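You operate a simulated robot arm through the tools that you are given. There is no shell and no other tool.

You run a simulated robot arm. Do the job below in one go: nothing can be reset, and whatever is moved stays where it is left.

## Task
Plug both leads into the supply, set six volts and switch on.
Fine: each plug in the socket of its colour, both in before the switch goes on.

Only the result counts: the job must be done as asked and must still hold three seconds after the hand-in. Knocking over, shifting, dropping, spilling or breaking anything else fails it.

## Robot
A 6-joint arm with a two-finger parallel gripper, fixed in place. Base frame: the origin is at the foot of the arm, x ahead of it, y to its left, z up; the work surface is at about z = 880. Lengths are in mm, angles in degrees, forces in N, time in s.
With the tool pointing down near the work surface it reaches from about 360 to 760 mm from the base axis. Its first joint turns from -66.0 to 66.0 degrees. Payload 2.45 kg.
The tool frame sits at the grasp point between the pads (the TCP): z along the fingers, y along the line on which they close. The tips reach 24 mm beyond it. The gripper opens to 68 mm. The fingers are 17 mm wide and 10 mm thick; the gripper's body (40 by 70 mm) begins 41 mm behind the TCP.
Orientation is told as [roll, pitch, yaw] about the base's x, y, z axes, in that order, counted from this pose: with the fingers straight down and closing along the base's y, the tool's x points along the base's -x, its y along +y and its z along -z.

## Interface
- The arm moves only by the tool play_rows. Its argument "rows" is one flat list of numbers, 6 for each row, row after row: the shift along the base's x, y, z in mm, then the turn, a rotation vector about the base's x, y, z in degrees. In form: [tx, ty, tz, rx, ry, rz, tx, ty, tz, rx, ry, rz, ...]. A call has 1 to 20 rows; each row is the pose to reach, as a shift and turn from the pose commanded when the call began. "gripper" is the finger opening in mm, from 0 to 68, set as the call begins (left out, the last holds). Each row takes 0.2 s and may step no farther than 50 mm and 8.6 degrees from the row before; otherwise, or with a gripper value out of range, the whole call is refused. Where a pose cannot be reached the arm comes as near as it can. A force on the tool above 40 N (or 10 N above the force at the start of the call, whichever is more), or a blocked arm, ends the call early, and 0.2 s more pass. The fingers move at their own pace (about 108 mm/s each) and stop on an object; they squeeze with about 34 N. The grip force told is the motor's: it shows also when the fingers shut on nothing. Time passes only in rows, and 0.2 s behind the last, so rows that repeat a pose let the fingers close. The reply holds the time, the measured pose of the TCP, the force on the tool along the base axes, the opening and the grip force, in the units named above and with some noise, with the torque about the TCP (base axes, N m) and any sound that the robot's microphone picked up.
- Cameras (640 x 400 px; columns grow to the right, rows downward): "scene" is fixed at [183.8, 428.6, 1468.2]; the picture's right is [-0.58, -0.81, 0.00], its down [-0.41, 0.29, -0.86] and it looks along [0.70, -0.50, -0.50] (base axes); focal length 354 px, centre (320, 200). "wrist" rides on the gripper at [84, 11, -75] in the tool frame; the picture's right is [-0.13, 0.99, 0.00], its down [-0.60, -0.08, -0.79] and it looks along [-0.79, -0.10, 0.61] (tool axes); focal length 251 px, centre (320, 200). There is no depth. A picture from a camera that has moved, and an enlarged one, comes with that camera's place and axes in the base frame and with its lens.
- camera(camera): a new picture of that camera. No time passes.
- zoom(camera, box): a new picture of the part [left, top, right, bottom] of that camera's present view, enlarged. No time passes.
- close_job(): hands the job in; it is judged then, once.

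Nothing tells you positions but the pictures and the camera data. Unless the task says otherwise, let go and move clear before handing in.

The tools are called after ">>>" as name(argument=value, ...) on one line, values as JSON. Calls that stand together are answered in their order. play_rows: Moves the arm, as the interface text tells. Its arguments: {"type":"object","properties":{"rows":{"type":"array","items":{"type":"number"}},"gripper":{"type":"number"}},"required":["rows"]} The other tools are called the same way: camera (camera) takes a picture; zoom (camera, box) takes an enlarged picture of a part of a camera's view; close_job () hands the job in.

At the start:

```text
time: 0.0
tool_pos: [501.1, -44.1, 1277.2]
ee_rot: [-0.1, 0.1, 0.0]
contact_force: [-0.6, 0.0, 0.0]
wrist_torque: [0.0, 0.01, -0.01]
finger_gap: 68.0
grip_force: 0.0
```

scene: 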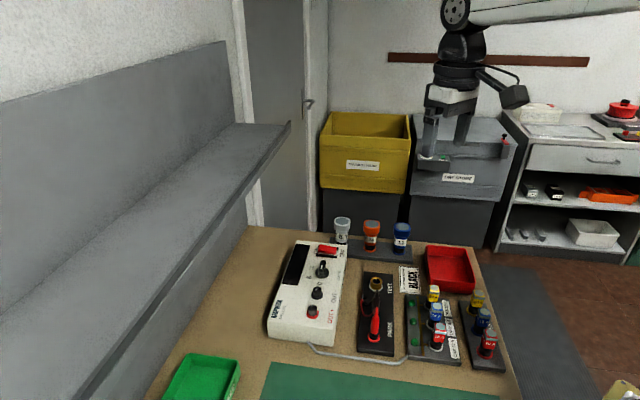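
wrist: 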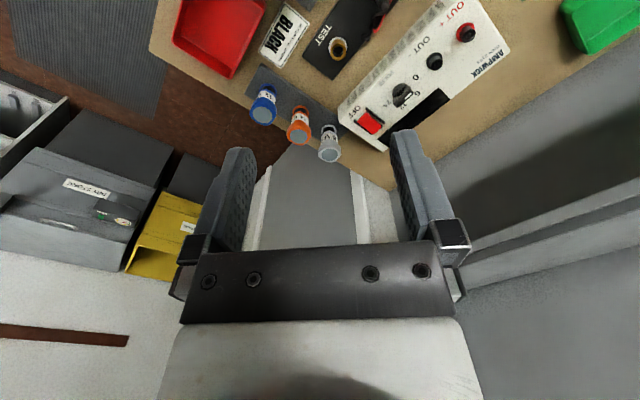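

I see a white power supply on the bench with a display, a red switch, a knob and black and red sockets, next to a test board holding two plugs, plus other racks. I'll take enlarged pictures before moving.

>>> zoom(camera="scene", box=[250, 230, 410, 370])

>>> zoom(camera="scene", box=[340, 240, 520, 380])

>>> zoom(camera="wrist", box=[240, 0, 560, 200])

>>> zoom(camera="scene", box=[300, 205, 420, 280])

```text
2.86 times, centred on (330, 300) of scene
camera zoom: at [183.8, 428.6, 1468.2], right [-0.58, -0.81, 0.0], down [-0.41, 0.29, -0.86], along [0.7, -0.5, -0.5], focal length 1013 px, centre (291, -86)
```

zoom: 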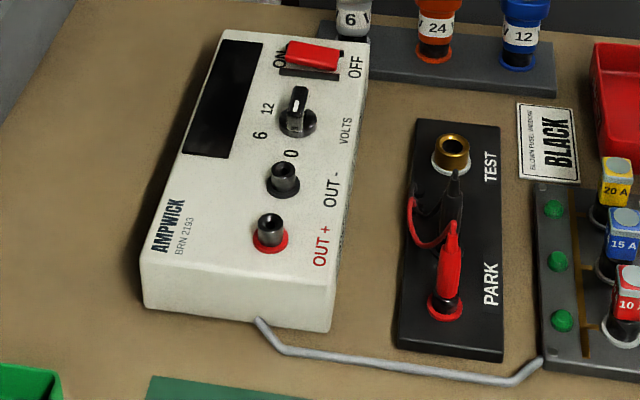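

```text
2.86 times, centred on (430, 310) of scene
camera zoom: at [183.8, 428.6, 1468.2], right [-0.58, -0.81, 0.0], down [-0.41, 0.29, -0.86], along [0.7, -0.5, -0.5], focal length 1013 px, centre (6, -114)
```

zoom: 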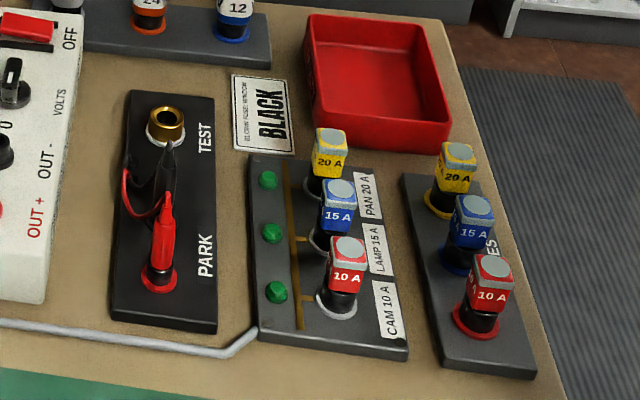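

```text
2.00 times, centred on (400, 100) of wrist
camera zoom: at [416.5, -31.2, 1349.7], right [0.13, 0.99, 0.0], down [0.6, -0.08, 0.79], along [0.79, -0.1, -0.61], focal length 503 px, centre (160, 400)
```

zoom: 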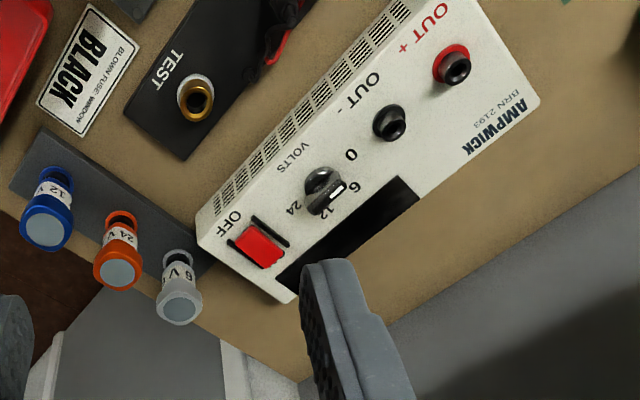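

```text
5.33 times, centred on (360, 242) of scene
camera zoom: at [183.8, 428.6, 1468.2], right [-0.58, -0.81, 0.0], down [-0.41, 0.29, -0.86], along [0.7, -0.5, -0.5], focal length 1890 px, centre (107, -27)
```

zoom: 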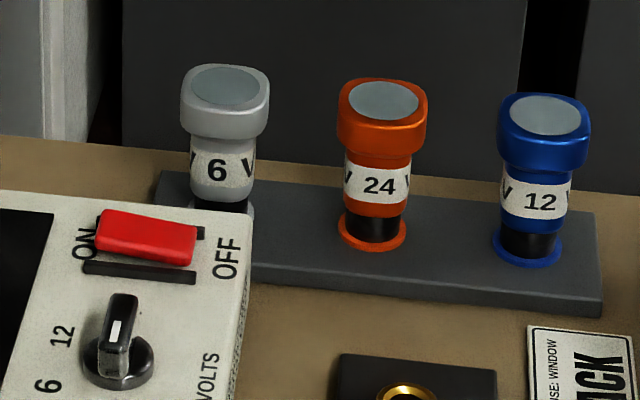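

The red plug sits in PARK, with a black plug probably just behind it. The supply lies at roughly 45° around (640, 100). I'll move the wrist camera closer to see the plugs.

>>> play_rows(rows=[-5, 16, -39, 0, 0, 0, -10, 32, -78, 0, 0, 0, -16, 48, -117, 0, 0, 0, -21, 64, -157, 0, 0, 0, -21, 64, -157, 0, 0, 0])

>>> camera(camera="wrist")

>>> zoom(camera="wrist", box=[220, 0, 440, 138])

```text
time: 1.2
tool_pos: [480.4, 22.3, 1118.1]
ee_rot: [0.0, 0.0, 0.0]
contact_force: [-0.2, -0.3, 0.3]
wrist_torque: [-0.03, 0.02, 0.02]
finger_gap: 67.7
grip_force: 0.1
```

```text
taken
camera wrist: at [396.3, 32.5, 1191.7], right [0.13, 0.99, 0.0], down [0.6, -0.08, 0.79], along [0.79, -0.1, -0.61], focal length 251 px, centre (320, 200)
```

wrist: 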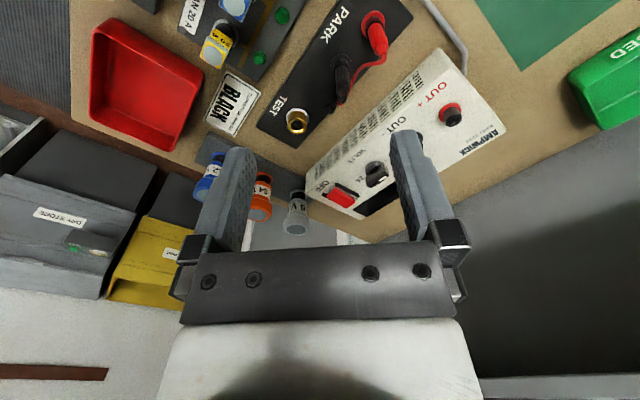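

```text
2.90 times, centred on (330, 69) of wrist
camera zoom: at [396.3, 32.5, 1191.7], right [0.13, 0.99, 0.0], down [0.6, -0.08, 0.79], along [0.79, -0.1, -0.61], focal length 729 px, centre (291, 580)
```

zoom: 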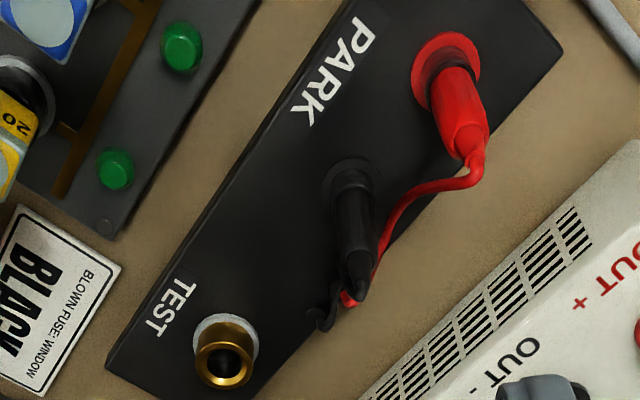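

Both plugs are parked, red at the far end and black in the middle of the test board. I'll turn the gripper by -45°, so the fingers would close across the board, and look from nearer.

>>> play_rows(rows=[1, 9, -10, 0, 0, -7.5, 2, 18, -20, 0, 0, -15, 3.5, 27, -30, 0, 0, -22.5, 5, 36, -40, 0, 0, -30, 6, 45, -50, 0, 0, -37.5, 7, 53, -60, 0, 0, -45, 7, 53, -60, 0, 0, -45, 7, 53, -60, 0, 0, -45])

>>> camera(camera="wrist")

>>> camera(camera="scene")

```text
time: 3.0
tool_pos: [486.8, 74.8, 1058.5]
ee_rot: [0.0, 0.0, -45.0]
contact_force: [-0.1, 0.6, -1.0]
wrist_torque: [0.01, -0.01, -0.01]
finger_gap: 68.0
grip_force: 0.0
```

```text
taken
camera wrist: at [434.6, 142.0, 1131.7], right [0.79, 0.61, 0.0], down [0.37, -0.48, 0.79], along [0.48, -0.63, -0.61], focal length 251 px, centre (320, 200)
```

wrist: 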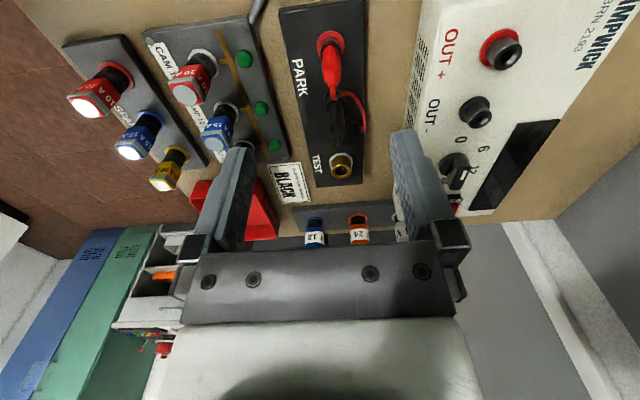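

```text
taken
```

scene: 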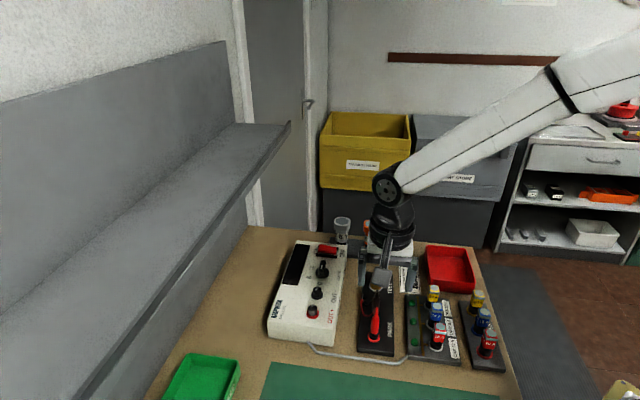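

>>> zoom(camera="wrist", box=[260, 0, 420, 200])

>>> zoom(camera="wrist", box=[400, 0, 600, 220])

>>> zoom(camera="scene", box=[330, 255, 430, 365])

```text
2.00 times, centred on (340, 100) of wrist
camera zoom: at [434.6, 142.0, 1131.7], right [0.79, 0.61, 0.0], down [0.37, -0.48, 0.79], along [0.48, -0.63, -0.61], focal length 503 px, centre (280, 400)
```

zoom: 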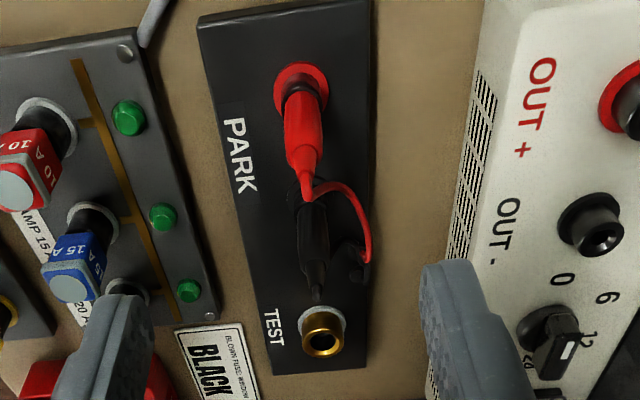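

```text
1.82 times, centred on (500, 110) of wrist
camera zoom: at [434.6, 142.0, 1131.7], right [0.79, 0.61, 0.0], down [0.37, -0.48, 0.79], along [0.48, -0.63, -0.61], focal length 457 px, centre (-7, 364)
```

zoom: 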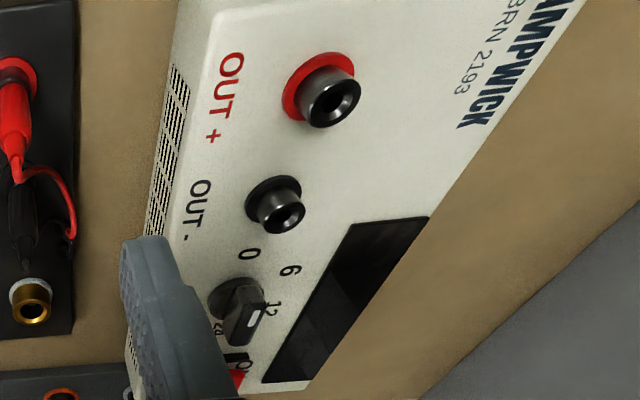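

```text
3.64 times, centred on (380, 310) of scene
camera zoom: at [183.8, 428.6, 1468.2], right [-0.58, -0.81, 0.0], down [-0.41, 0.29, -0.86], along [0.7, -0.5, -0.5], focal length 1289 px, centre (102, -200)
```

zoom: 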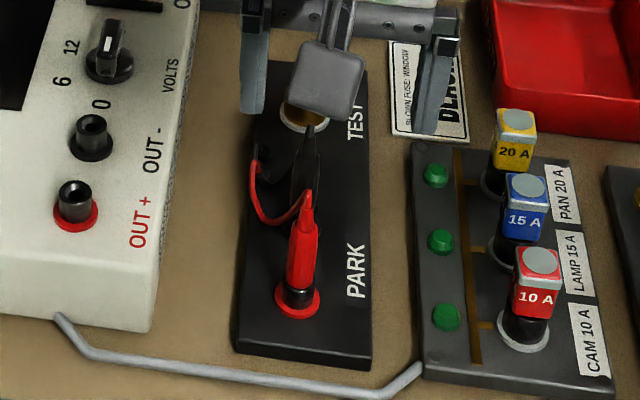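

The plugs stand upright. Red is at about (498, 75) with its tip near z = 965, and black is about 50 mm further along the board. I'll look closer at the cords and the knob.

>>> zoom(camera="wrist", box=[310, 15, 390, 115])

>>> zoom(camera="wrist", box=[310, 80, 390, 180])

>>> zoom(camera="scene", box=[355, 280, 405, 345])

>>> zoom(camera="scene", box=[290, 235, 360, 330])

```text
4.00 times, centred on (350, 65) of wrist
camera zoom: at [434.6, 142.0, 1131.7], right [0.79, 0.61, 0.0], down [0.37, -0.48, 0.79], along [0.48, -0.63, -0.61], focal length 1006 px, centre (200, 740)
```

zoom: 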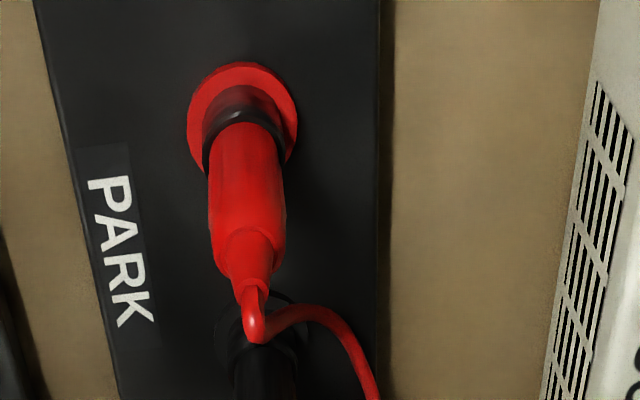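

```text
4.00 times, centred on (350, 130) of wrist
camera zoom: at [434.6, 142.0, 1131.7], right [0.79, 0.61, 0.0], down [0.37, -0.48, 0.79], along [0.48, -0.63, -0.61], focal length 1006 px, centre (200, 480)
```

zoom: 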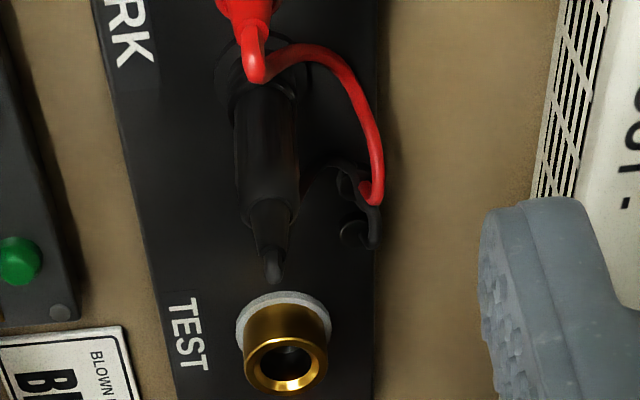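

```text
6.15 times, centred on (380, 312) of scene
camera zoom: at [183.8, 428.6, 1468.2], right [-0.58, -0.81, 0.0], down [-0.41, 0.29, -0.86], along [0.7, -0.5, -0.5], focal length 2181 px, centre (-49, -492)
```

zoom: 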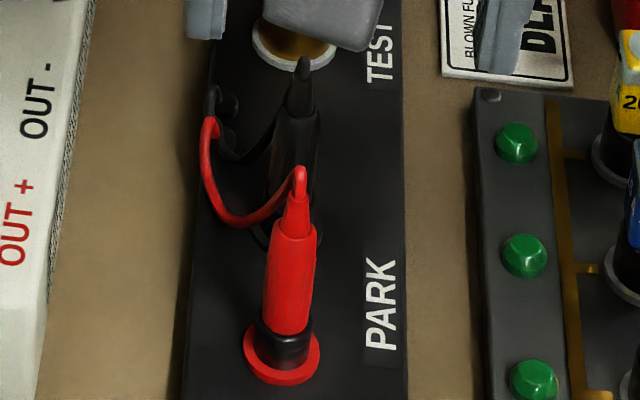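

```text
4.21 times, centred on (325, 282) of scene
camera zoom: at [183.8, 428.6, 1468.2], right [-0.58, -0.81, 0.0], down [-0.41, 0.29, -0.86], along [0.7, -0.5, -0.5], focal length 1492 px, centre (299, -147)
```

zoom: 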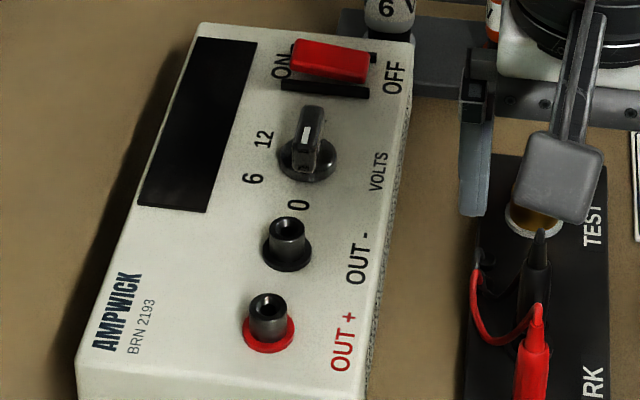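

The cords run to clips at the board's right edge, and each supply socket lies straight across from its parked plug. I'll centre the gripper above the red plug and check the alignment.

>>> play_rows(rows=[6, 0, -20, 0, 0, 0, 12, 0, -46, 0, 0, 0, 12, 0, -46, 0, 0, 0, 12, 0, -46, 0, 0, 0])

>>> camera(camera="wrist")

>>> zoom(camera="wrist", box=[260, 0, 380, 150])

>>> zoom(camera="scene", box=[330, 255, 430, 365])

```text
time: 4.0
tool_pos: [500.9, 76.4, 1011.8]
ee_rot: [0.0, 0.0, -44.9]
contact_force: [-0.2, 0.3, 0.4]
wrist_torque: [0.0, -0.01, 0.01]
finger_gap: 68.2
grip_force: 0.1
```

```text
taken
camera wrist: at [448.1, 143.7, 1086.6], right [0.79, 0.61, 0.0], down [0.37, -0.48, 0.79], along [0.48, -0.63, -0.61], focal length 251 px, centre (320, 200)
```

wrist: 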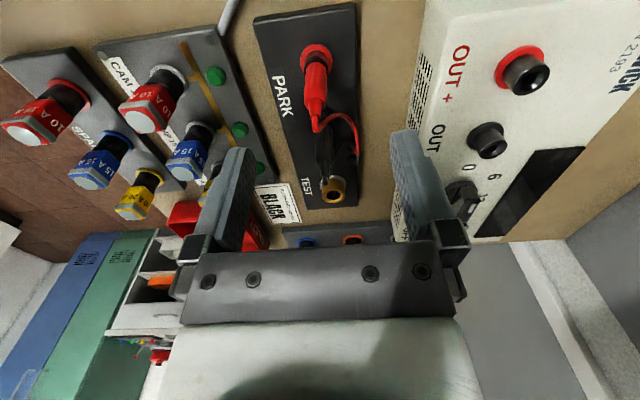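

```text
2.67 times, centred on (320, 75) of wrist
camera zoom: at [448.1, 143.7, 1086.6], right [0.79, 0.61, 0.0], down [0.37, -0.48, 0.79], along [0.48, -0.63, -0.61], focal length 670 px, centre (320, 533)
```

zoom: 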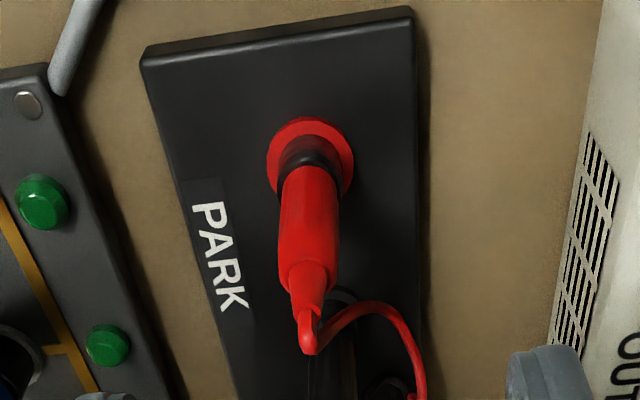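

```text
3.64 times, centred on (380, 310) of scene
camera zoom: at [183.8, 428.6, 1468.2], right [-0.58, -0.81, 0.0], down [-0.41, 0.29, -0.86], along [0.7, -0.5, -0.5], focal length 1289 px, centre (102, -200)
```

zoom: 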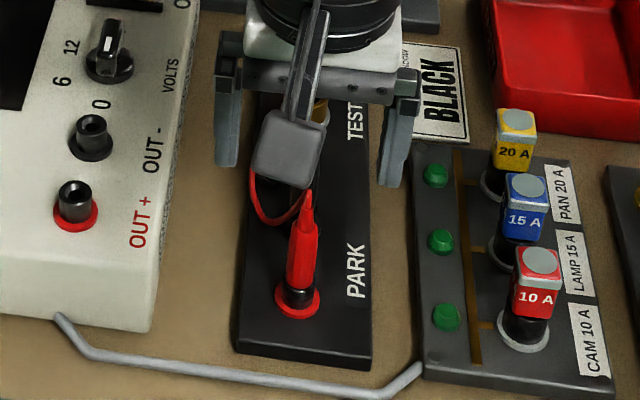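

The red plug's axis is at about (497.6, 75.2), some 2.5 mm off the tool axis. I'll correct that and come down around it.

>>> play_rows(rows=[-2.5, -1.3, 0, 0, 0, 0, -2.5, -1.3, -20, 0, 0, 0, -2.5, -1.3, -40, 0, 0, 0, -2.5, -1.3, -55, 0, 0, 0, -2.5, -1.3, -55, 0, 0, 0])

>>> camera(camera="wrist")

>>> zoom(camera="wrist", box=[240, 0, 400, 200])

>>> zoom(camera="scene", box=[330, 255, 430, 365])

```text
time: 5.2
tool_pos: [497.0, 74.7, 959.2]
ee_rot: [0.0, 0.1, -45.0]
contact_force: [-0.5, 0.1, -0.3]
wrist_torque: [0.02, 0.0, -0.01]
finger_gap: 68.4
grip_force: 0.0
```

```text
taken
camera wrist: at [444.9, 141.9, 1033.0], right [0.79, 0.61, 0.0], down [0.37, -0.48, 0.79], along [0.48, -0.63, -0.61], focal length 251 px, centre (320, 200)
```

wrist: 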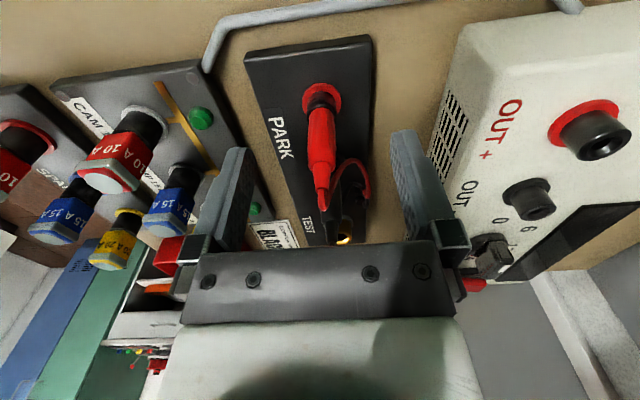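

```text
2.00 times, centred on (320, 100) of wrist
camera zoom: at [444.9, 141.9, 1033.0], right [0.79, 0.61, 0.0], down [0.37, -0.48, 0.79], along [0.48, -0.63, -0.61], focal length 503 px, centre (320, 400)
```

zoom: 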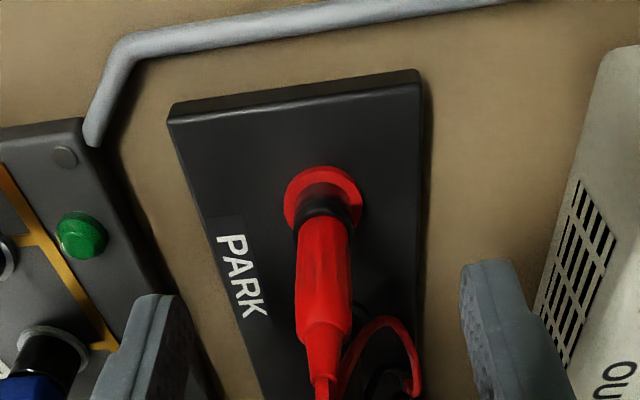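

```text
3.64 times, centred on (380, 310) of scene
camera zoom: at [183.8, 428.6, 1468.2], right [-0.58, -0.81, 0.0], down [-0.41, 0.29, -0.86], along [0.7, -0.5, -0.5], focal length 1289 px, centre (102, -200)
```

zoom: 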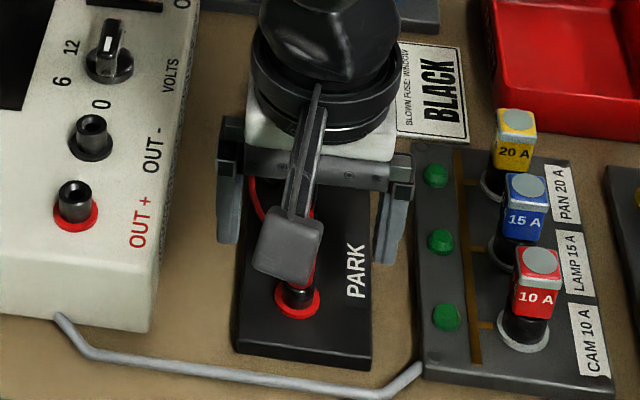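

I'm centred to within about 1 mm and the fingers straddle the red plug clear of the cord. I'll go down to grip height and close.

>>> play_rows(rows=[1.2, 0, -10, 0, 0, 0, 1.2, 0, -20, 0, 0, 0, 1.2, 0, -27, 0, 0, 0, 1.2, 0, -27, 0, 0, 0])

>>> zoom(camera="wrist", box=[240, 0, 400, 200])

>>> zoom(camera="scene", box=[330, 255, 430, 365])

```text
time: 6.2
tool_pos: [497.4, 73.4, 931.5]
ee_rot: [-0.1, 0.0, -45.0]
contact_force: [0.7, 0.3, 0.6]
wrist_torque: [0.01, -0.01, -0.01]
finger_gap: 68.1
grip_force: 0.0
```

```text
2.00 times, centred on (320, 100) of wrist
camera zoom: at [445.2, 141.5, 1005.6], right [0.79, 0.61, 0.0], down [0.37, -0.48, 0.79], along [0.48, -0.63, -0.61], focal length 503 px, centre (320, 400)
```

zoom: 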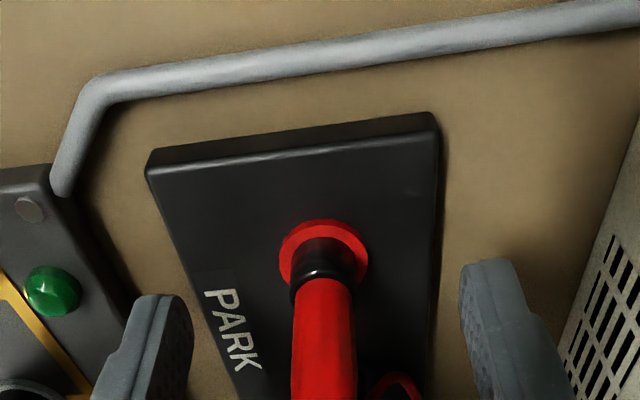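

```text
3.64 times, centred on (380, 310) of scene
camera zoom: at [183.8, 428.6, 1468.2], right [-0.58, -0.81, 0.0], down [-0.41, 0.29, -0.86], along [0.7, -0.5, -0.5], focal length 1289 px, centre (102, -200)
```

zoom: 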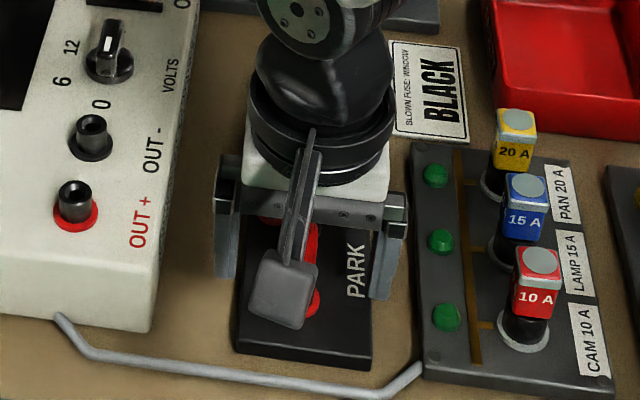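

The fingers sit on both sides of the red plug body, with the tips just above the socket tube. Closing now.

>>> play_rows(rows=[0.7, 0.7, 0, 0, 0, 0, 0.7, 0.7, 0, 0, 0, 0, 0.7, 0.7, 0, 0, 0, 0, 0.7, 0.7, 0, 0, 0, 0], gripper=0)

>>> zoom(camera="wrist", box=[240, 0, 400, 200])

```text
time: 7.2
tool_pos: [497.8, 74.9, 932.4]
ee_rot: [0.0, 0.0, -45.0]
contact_force: [-1.5, -4.0, 2.3]
wrist_torque: [-0.14, 0.06, 0.03]
finger_gap: 14.9
grip_force: 34.0
```

```text
2.00 times, centred on (320, 100) of wrist
camera zoom: at [446.2, 141.6, 1005.5], right [0.79, 0.61, 0.0], down [0.37, -0.48, 0.79], along [0.48, -0.63, -0.61], focal length 503 px, centre (320, 400)
```

zoom: 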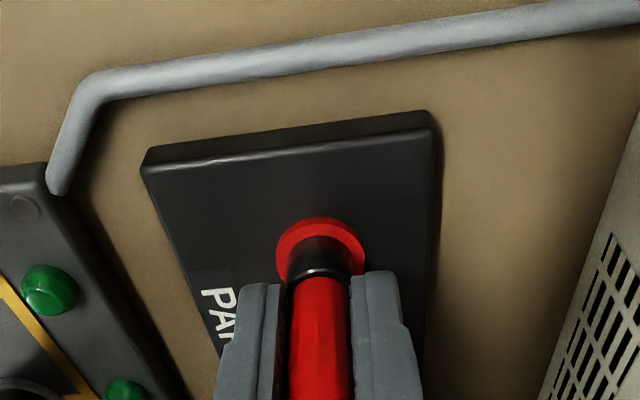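

The red plug is gripped, with the gap stopped at 14.9 mm. I'll pull it straight up.

>>> play_rows(rows=[0, 0, 4, 0, 0, 0, 0, 0, 8, 0, 0, 0, 0, 0, 12, 0, 0, 0, 0, 0, 18, 0, 0, 0, 0, 0, 26, 0, 0, 0, 0, 0, 36, 0, 0, 0, 0, 0, 48, 0, 0, 0, 0, 0, 60, 0, 0, 0, 0, 0, 72, 0, 0, 0, 0, 0, 84, 0, 0, 0, 0, 0, 84, 0, 0, 0])

>>> camera(camera="wrist")

>>> zoom(camera="scene", box=[280, 230, 430, 350])

```text
time: 9.6
tool_pos: [498.7, 72.8, 1014.3]
ee_rot: [0.0, -0.1, -45.0]
contact_force: [-0.2, 0.2, 1.1]
wrist_torque: [-0.02, 0.04, -0.03]
finger_gap: 13.4
grip_force: 32.8
```

```text
taken
camera wrist: at [445.8, 140.6, 1088.4], right [0.79, 0.61, 0.0], down [0.37, -0.48, 0.79], along [0.48, -0.63, -0.61], focal length 251 px, centre (320, 200)
```

wrist: 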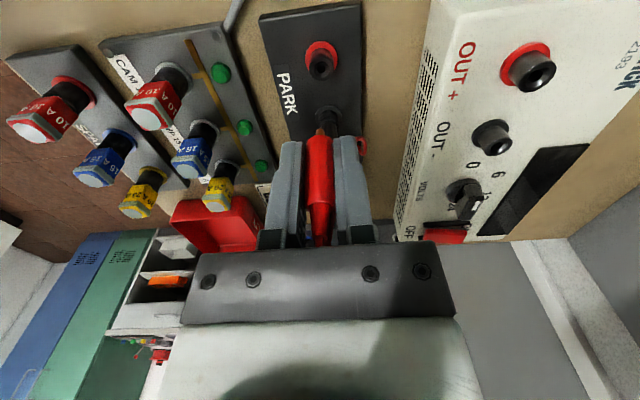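

```text
3.33 times, centred on (355, 290) of scene
camera zoom: at [183.8, 428.6, 1468.2], right [-0.58, -0.81, 0.0], down [-0.41, 0.29, -0.86], along [0.7, -0.5, -0.5], focal length 1182 px, centre (203, -100)
```

zoom: 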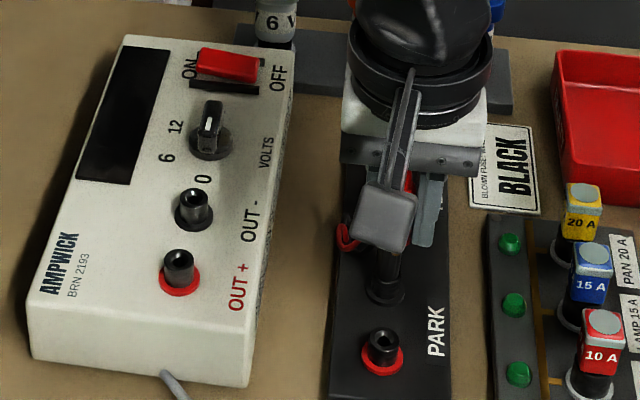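

The red plug came out cleanly. I'll check how it hangs in the fingers.

>>> zoom(camera="wrist", box=[240, 20, 400, 260])

>>> zoom(camera="wrist", box=[280, 110, 360, 210])

>>> zoom(camera="wrist", box=[280, 30, 360, 130])

```text
1.67 times, centred on (320, 140) of wrist
camera zoom: at [445.8, 140.6, 1088.4], right [0.79, 0.61, 0.0], down [0.37, -0.48, 0.79], along [0.48, -0.63, -0.61], focal length 419 px, centre (320, 300)
```

zoom: 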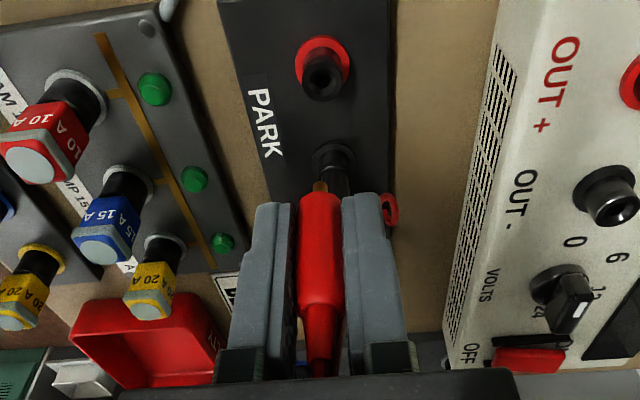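

```text
4.00 times, centred on (320, 160) of wrist
camera zoom: at [445.8, 140.6, 1088.4], right [0.79, 0.61, 0.0], down [0.37, -0.48, 0.79], along [0.48, -0.63, -0.61], focal length 1006 px, centre (320, 360)
```

zoom: 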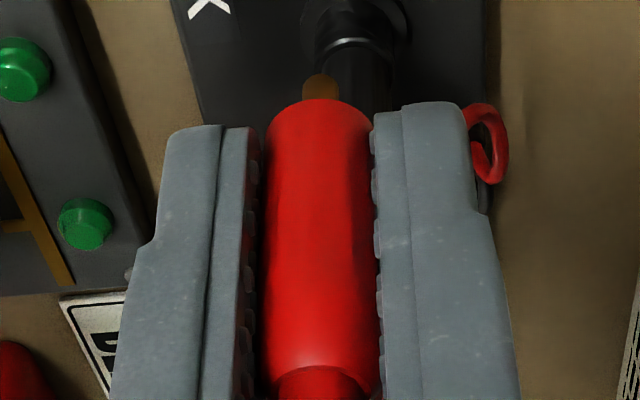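

```text
4.00 times, centred on (320, 80) of wrist
camera zoom: at [445.8, 140.6, 1088.4], right [0.79, 0.61, 0.0], down [0.37, -0.48, 0.79], along [0.48, -0.63, -0.61], focal length 1006 px, centre (320, 680)
```

zoom: 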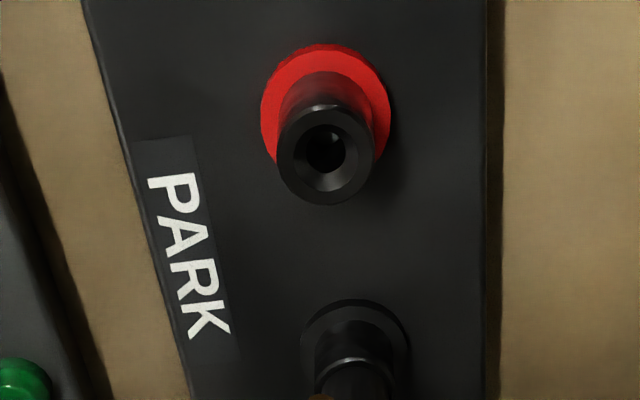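

The plug hangs straight, with its pin about 38 mm beyond the TCP on the tool axis. I'll carry it across to above OUT+ (about 581, 160), high enough to clear the panel.

>>> play_rows(rows=[5, 5, 24, 0, 0, 0, 20, 20, 47, 0, 0, 0, 42, 42, 47, 0, 0, 0, 63, 64, 47, 0, 0, 0, 83.6, 85.2, 47, 0, 0, 0, 83.6, 85.2, 47, 0, 0, 0, 83.6, 85.2, 47, 0, 0, 0])

>>> camera(camera="wrist")

>>> zoom(camera="wrist", box=[280, 30, 360, 130])

>>> camera(camera="scene")

```text
time: 11.2
tool_pos: [581.6, 159.9, 1060.6]
ee_rot: [0.0, 0.0, -45.0]
contact_force: [1.1, 0.5, 0.3]
wrist_torque: [-0.02, 0.02, 0.04]
finger_gap: 12.4
grip_force: 32.8
```

```text
taken
camera wrist: at [529.3, 227.1, 1135.5], right [0.79, 0.61, 0.0], down [0.37, -0.48, 0.79], along [0.48, -0.63, -0.61], focal length 251 px, centre (320, 200)
```

wrist: 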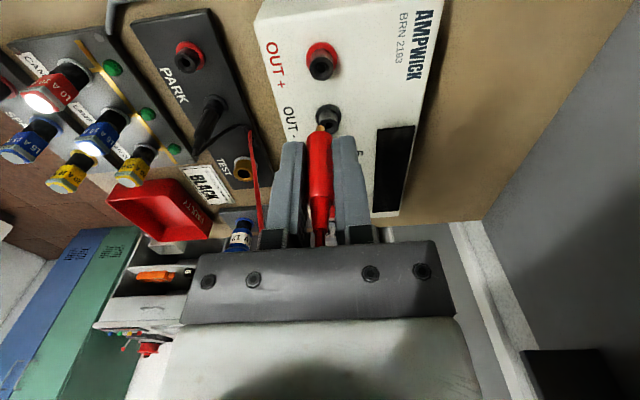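

```text
4.00 times, centred on (320, 80) of wrist
camera zoom: at [529.3, 227.1, 1135.5], right [0.79, 0.61, 0.0], down [0.37, -0.48, 0.79], along [0.48, -0.63, -0.61], focal length 1006 px, centre (320, 680)
```

zoom: 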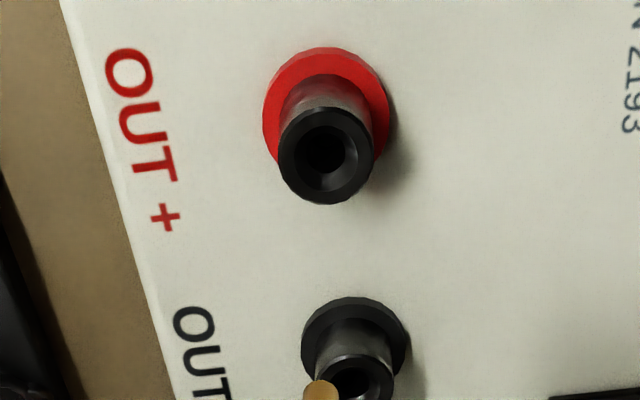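

```text
taken
```

scene: 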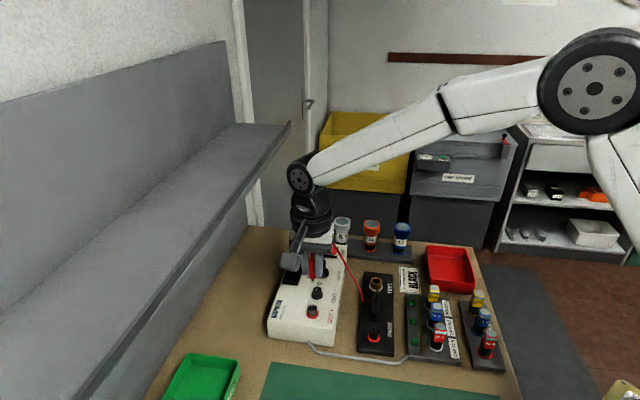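

OUT+ appears at almost the same pixel as the park socket did, so I'm nearly aligned and about 1 mm too far left. I'll shift by that and lower until the pin is just above the hole.

>>> play_rows(rows=[0.8, 0.6, -10, 0, 0, 0, 0.8, 0.6, -25, 0, 0, 0, 0.8, 0.6, -40, 0, 0, 0, 0.8, 0.6, -55, 0, 0, 0, 0.8, 0.6, -55, 0, 0, 0])

>>> zoom(camera="wrist", box=[280, 60, 360, 160])

>>> zoom(camera="scene", box=[270, 230, 370, 350])

```text
time: 12.4
tool_pos: [583.9, 158.5, 1006.5]
ee_rot: [-0.1, 0.0, -44.9]
contact_force: [0.1, 0.7, -0.4]
wrist_torque: [0.02, 0.0, 0.0]
finger_gap: 12.4
grip_force: 32.7
```

```text
4.00 times, centred on (320, 110) of wrist
camera zoom: at [531.2, 226.9, 1080.1], right [0.79, 0.61, 0.0], down [0.37, -0.48, 0.79], along [0.48, -0.63, -0.61], focal length 1006 px, centre (320, 560)
```

zoom: 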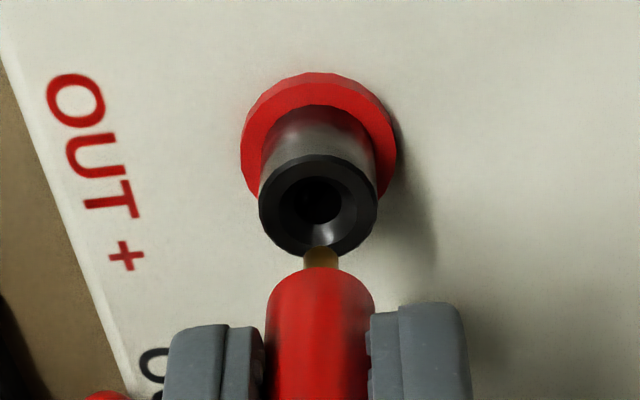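

```text
3.33 times, centred on (320, 290) of scene
camera zoom: at [183.8, 428.6, 1468.2], right [-0.58, -0.81, 0.0], down [-0.41, 0.29, -0.86], along [0.7, -0.5, -0.5], focal length 1182 px, centre (320, -100)
```

zoom: 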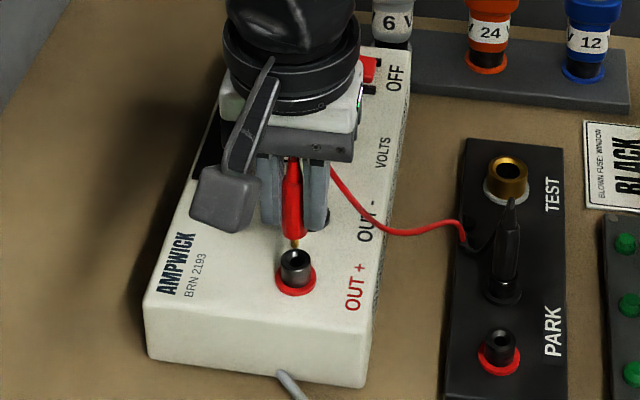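

The pin is just above OUT+ and laterally aligned. I'll zoom the fixed camera to check the fore-aft alignment.

>>> zoom(camera="scene", box=[295, 280, 335, 325])

>>> zoom(camera="wrist", box=[300, 80, 340, 130])

```text
8.89 times, centred on (315, 302) of scene
camera zoom: at [183.8, 428.6, 1468.2], right [-0.58, -0.81, 0.0], down [-0.41, 0.29, -0.86], along [0.7, -0.5, -0.5], focal length 3151 px, centre (364, -711)
```

zoom: 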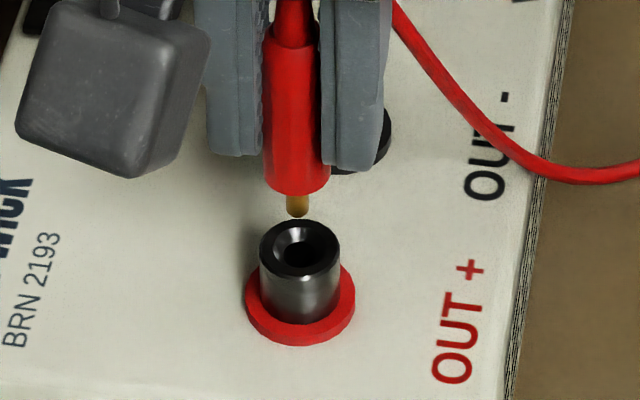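

```text
8.00 times, centred on (320, 105) of wrist
camera zoom: at [531.2, 226.9, 1080.1], right [0.79, 0.61, 0.0], down [0.37, -0.48, 0.79], along [0.48, -0.63, -0.61], focal length 2012 px, centre (320, 960)
```

zoom: 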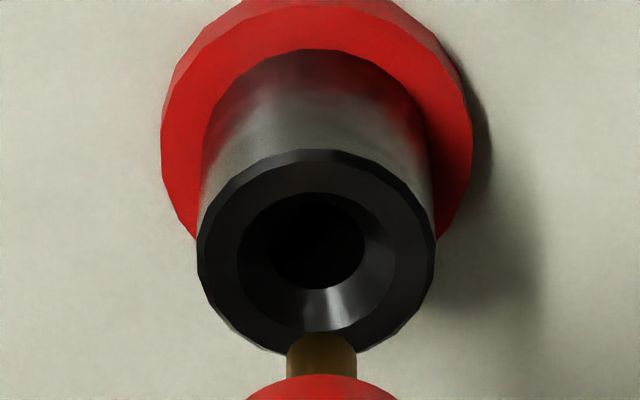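

Fixed and wrist views together suggest the hole is 1–3 mm towards the camera side of the pin. I'll shift part of the way, come down 4 mm and look again.

>>> play_rows(rows=[-1.3, 0.9, 0, 0, 0, 0, -1.3, 0.9, -4, 0, 0, 0, -1.3, 0.9, -4, 0, 0, 0])

>>> zoom(camera="scene", box=[295, 280, 335, 325])

>>> zoom(camera="wrist", box=[300, 80, 340, 130])

```text
time: 13.2
tool_pos: [581.8, 161.7, 1003.4]
ee_rot: [0.0, 0.0, -45.1]
contact_force: [0.2, -0.1, -0.6]
wrist_torque: [0.0, -0.01, 0.01]
finger_gap: 12.3
grip_force: 32.8
```

```text
8.89 times, centred on (315, 302) of scene
camera zoom: at [183.8, 428.6, 1468.2], right [-0.58, -0.81, 0.0], down [-0.41, 0.29, -0.86], along [0.7, -0.5, -0.5], focal length 3151 px, centre (364, -711)
```

zoom: 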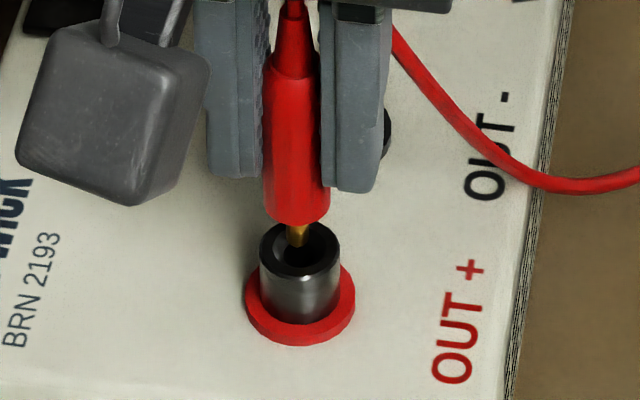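

```text
8.00 times, centred on (320, 105) of wrist
camera zoom: at [529.4, 228.1, 1076.0], right [0.79, 0.61, 0.0], down [0.37, -0.48, 0.79], along [0.48, -0.63, -0.61], focal length 2012 px, centre (320, 960)
```

zoom: 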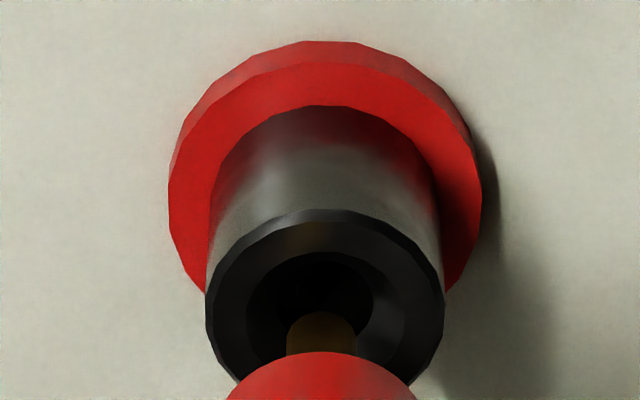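

The pin is now over the hole within about half a millimetre. I'll lower slowly into the socket and watch the force.

>>> play_rows(rows=[0, 0, -1.5, 0, 0, 0, 0, 0, -3, 0, 0, 0, 0, 0, -4.5, 0, 0, 0, 0, 0, -6, 0, 0, 0, 0, 0, -6, 0, 0, 0])

>>> zoom(camera="scene", box=[295, 280, 335, 325])

>>> zoom(camera="wrist", box=[300, 80, 340, 130])

```text
time: 14.4
tool_pos: [582.7, 160.6, 996.4]
ee_rot: [0.0, 0.0, -45.1]
contact_force: [0.6, 0.2, -0.6]
wrist_torque: [-0.02, -0.07, 0.03]
finger_gap: 12.9
grip_force: 33.2
```

```text
8.89 times, centred on (315, 302) of scene
camera zoom: at [183.8, 428.6, 1468.2], right [-0.58, -0.81, 0.0], down [-0.41, 0.29, -0.86], along [0.7, -0.5, -0.5], focal length 3151 px, centre (364, -711)
```

zoom: 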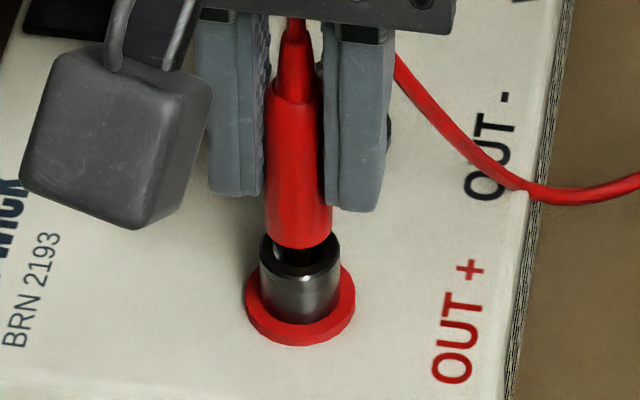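

```text
8.00 times, centred on (320, 105) of wrist
camera zoom: at [529.6, 227.7, 1070.2], right [0.79, 0.61, 0.0], down [0.37, -0.48, 0.79], along [0.48, -0.63, -0.61], focal length 2012 px, centre (320, 960)
```

zoom: 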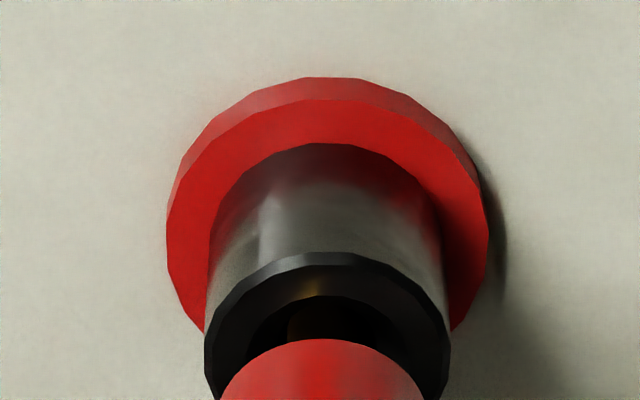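

The pin has entered the socket with almost no force, and about 5 mm is left to seat. Pushing on.

>>> play_rows(rows=[0, 0, -1.5, 0, 0, 0, 0, 0, -3, 0, 0, 0, 0, 0, -4, 0, 0, 0, 0, 0, -5, 0, 0, 0, 0, 0, -5, 0, 0, 0])

>>> zoom(camera="scene", box=[295, 280, 335, 325])

>>> zoom(camera="wrist", box=[300, 80, 340, 130])

```text
time: 15.6
tool_pos: [582.3, 160.5, 992.0]
ee_rot: [0.1, -0.1, -44.9]
contact_force: [3.6, -1.0, 1.3]
wrist_torque: [-0.05, -0.14, 0.02]
finger_gap: 13.3
grip_force: 34.0
```

```text
8.89 times, centred on (315, 302) of scene
camera zoom: at [183.9, 428.5, 1468.2], right [-0.58, -0.81, 0.0], down [-0.41, 0.29, -0.86], along [0.7, -0.5, -0.5], focal length 3151 px, centre (364, -711)
```

zoom: 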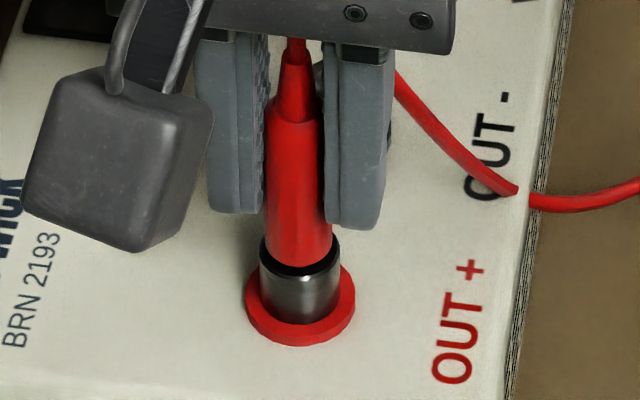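

```text
8.00 times, centred on (320, 105) of wrist
camera zoom: at [529.4, 227.8, 1065.2], right [0.79, 0.61, 0.0], down [0.37, -0.48, 0.79], along [0.48, -0.63, -0.61], focal length 2012 px, centre (320, 960)
```

zoom: 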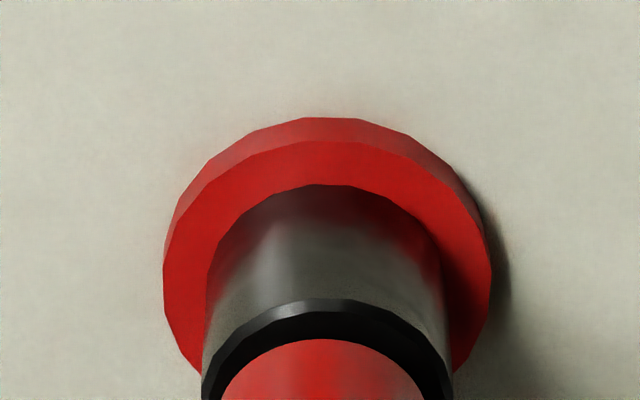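

The plug looks nearly seated. I'll press a little further to confirm it has bottomed out.

>>> play_rows(rows=[0, 0, -1, 0, 0, 0, 0, 0, -2, 0, 0, 0, 0, 0, -3, 0, 0, 0, 0, 0, -3, 0, 0, 0])

>>> zoom(camera="scene", box=[295, 280, 335, 325])

>>> zoom(camera="wrist", box=[300, 80, 340, 130])

```text
time: 16.6
tool_pos: [582.3, 160.6, 989.2]
ee_rot: [0.0, -0.1, -44.9]
contact_force: [1.8, -4.4, 7.5]
wrist_torque: [-0.19, -0.07, -0.03]
finger_gap: 13.2
grip_force: 33.1
```

```text
8.89 times, centred on (315, 302) of scene
camera zoom: at [183.7, 428.4, 1468.2], right [-0.58, -0.81, 0.0], down [-0.41, 0.29, -0.86], along [0.7, -0.5, -0.5], focal length 3151 px, centre (364, -711)
```

zoom: 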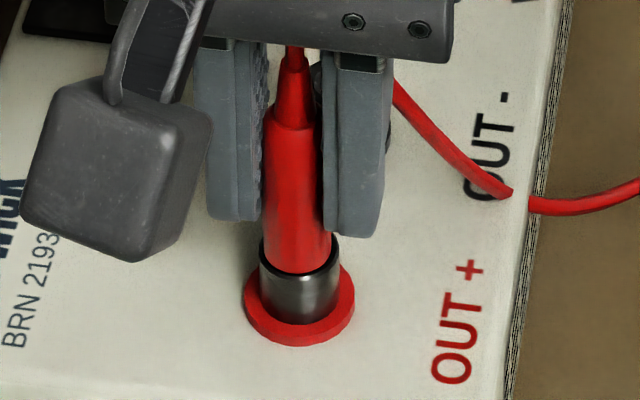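

```text
8.00 times, centred on (320, 105) of wrist
camera zoom: at [529.5, 228.0, 1063.0], right [0.79, 0.61, 0.0], down [0.37, -0.48, 0.79], along [0.48, -0.63, -0.61], focal length 2012 px, centre (320, 960)
```

zoom: 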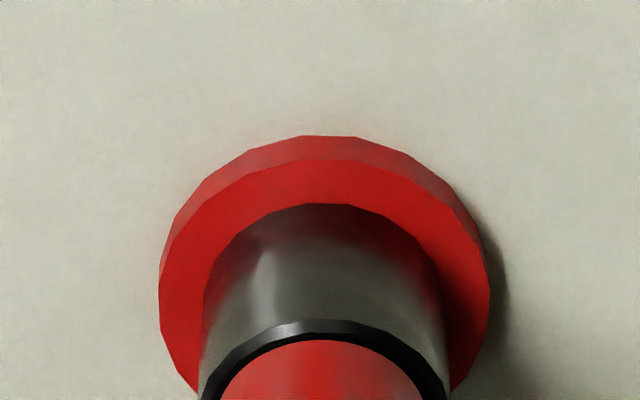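

Force is rising and the body rim is down on the tube. One more small press to be sure.

>>> play_rows(rows=[0, 0, -1, 0, 0, 0, 0, 0, -2, 0, 0, 0, 0, 0, -2, 0, 0, 0])

>>> zoom(camera="wrist", box=[300, 80, 340, 130])

>>> zoom(camera="scene", box=[295, 280, 335, 325])

```text
time: 17.4
tool_pos: [582.4, 161.4, 986.3]
ee_rot: [0.0, -0.1, -45.1]
contact_force: [0.6, -6.5, 15.4]
wrist_torque: [-0.27, -0.01, -0.02]
finger_gap: 13.3
grip_force: 33.1
```

```text
8.00 times, centred on (320, 105) of wrist
camera zoom: at [529.5, 228.1, 1061.3], right [0.79, 0.61, 0.0], down [0.37, -0.48, 0.79], along [0.48, -0.63, -0.61], focal length 2012 px, centre (320, 960)
```

zoom: 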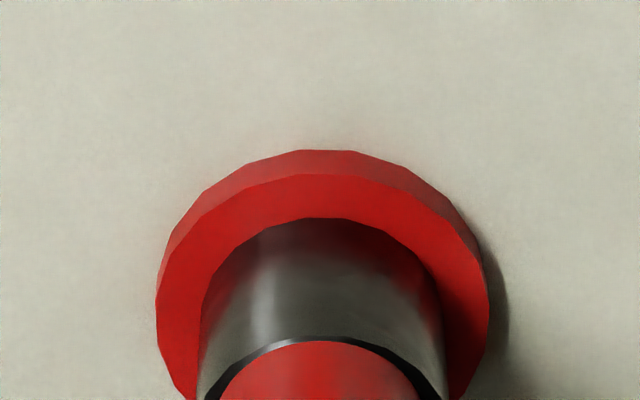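

```text
8.89 times, centred on (315, 302) of scene
camera zoom: at [183.5, 428.3, 1468.3], right [-0.58, -0.81, 0.0], down [-0.41, 0.29, -0.86], along [0.7, -0.5, -0.5], focal length 3151 px, centre (364, -711)
```

zoom: 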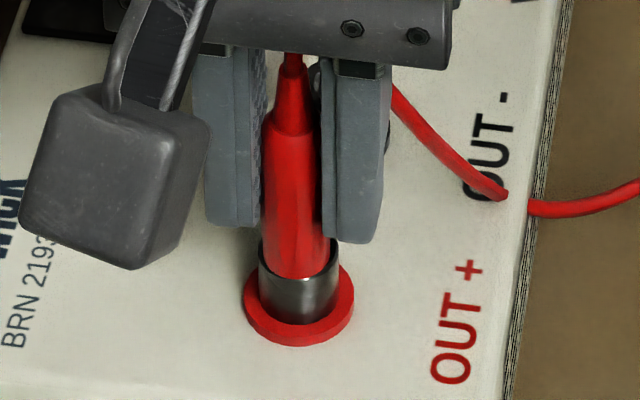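

The plug body has reached the same depth on the tube as it had in PARK. I'll release it and rise straight up.

>>> play_rows(rows=[0, 0, 2, 0, 0, 0, 0, 0, 2, 0, 0, 0, 0, 0, 2, 0, 0, 0], gripper=36)

>>> camera(camera="wrist")

>>> zoom(camera="scene", box=[270, 250, 350, 340])

```text
time: 18.2
tool_pos: [581.4, 161.6, 988.7]
ee_rot: [0.1, 0.0, -44.9]
contact_force: [-0.1, -0.3, 0.3]
wrist_torque: [-0.01, 0.01, -0.03]
finger_gap: 36.1
grip_force: 0.0
```

```text
taken
camera wrist: at [529.6, 228.4, 1062.2], right [0.79, 0.61, 0.0], down [0.37, -0.48, 0.79], along [0.48, -0.63, -0.61], focal length 251 px, centre (320, 200)
```

wrist: 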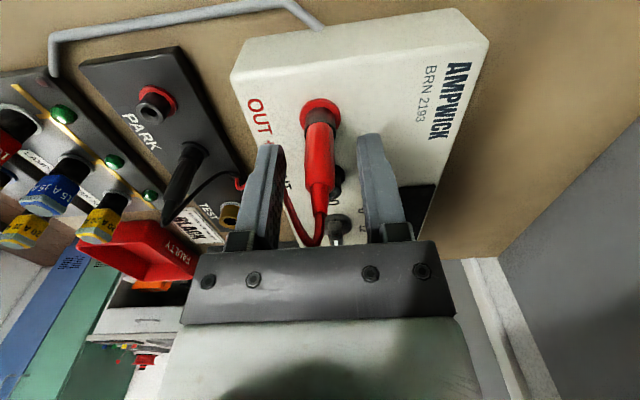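

```text
4.44 times, centred on (310, 295) of scene
camera zoom: at [183.8, 428.6, 1468.2], right [-0.58, -0.81, 0.0], down [-0.41, 0.29, -0.86], along [0.7, -0.5, -0.5], focal length 1575 px, centre (364, -222)
```

zoom: 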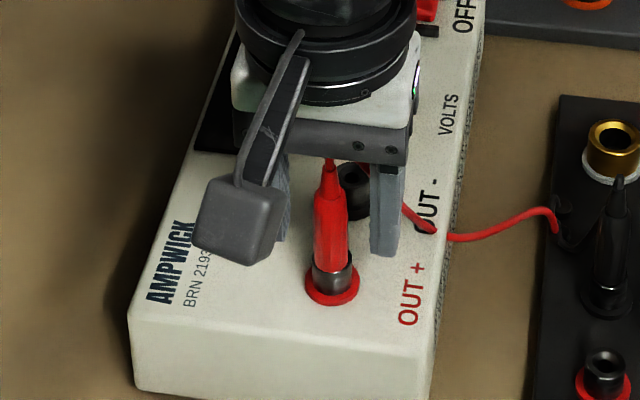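

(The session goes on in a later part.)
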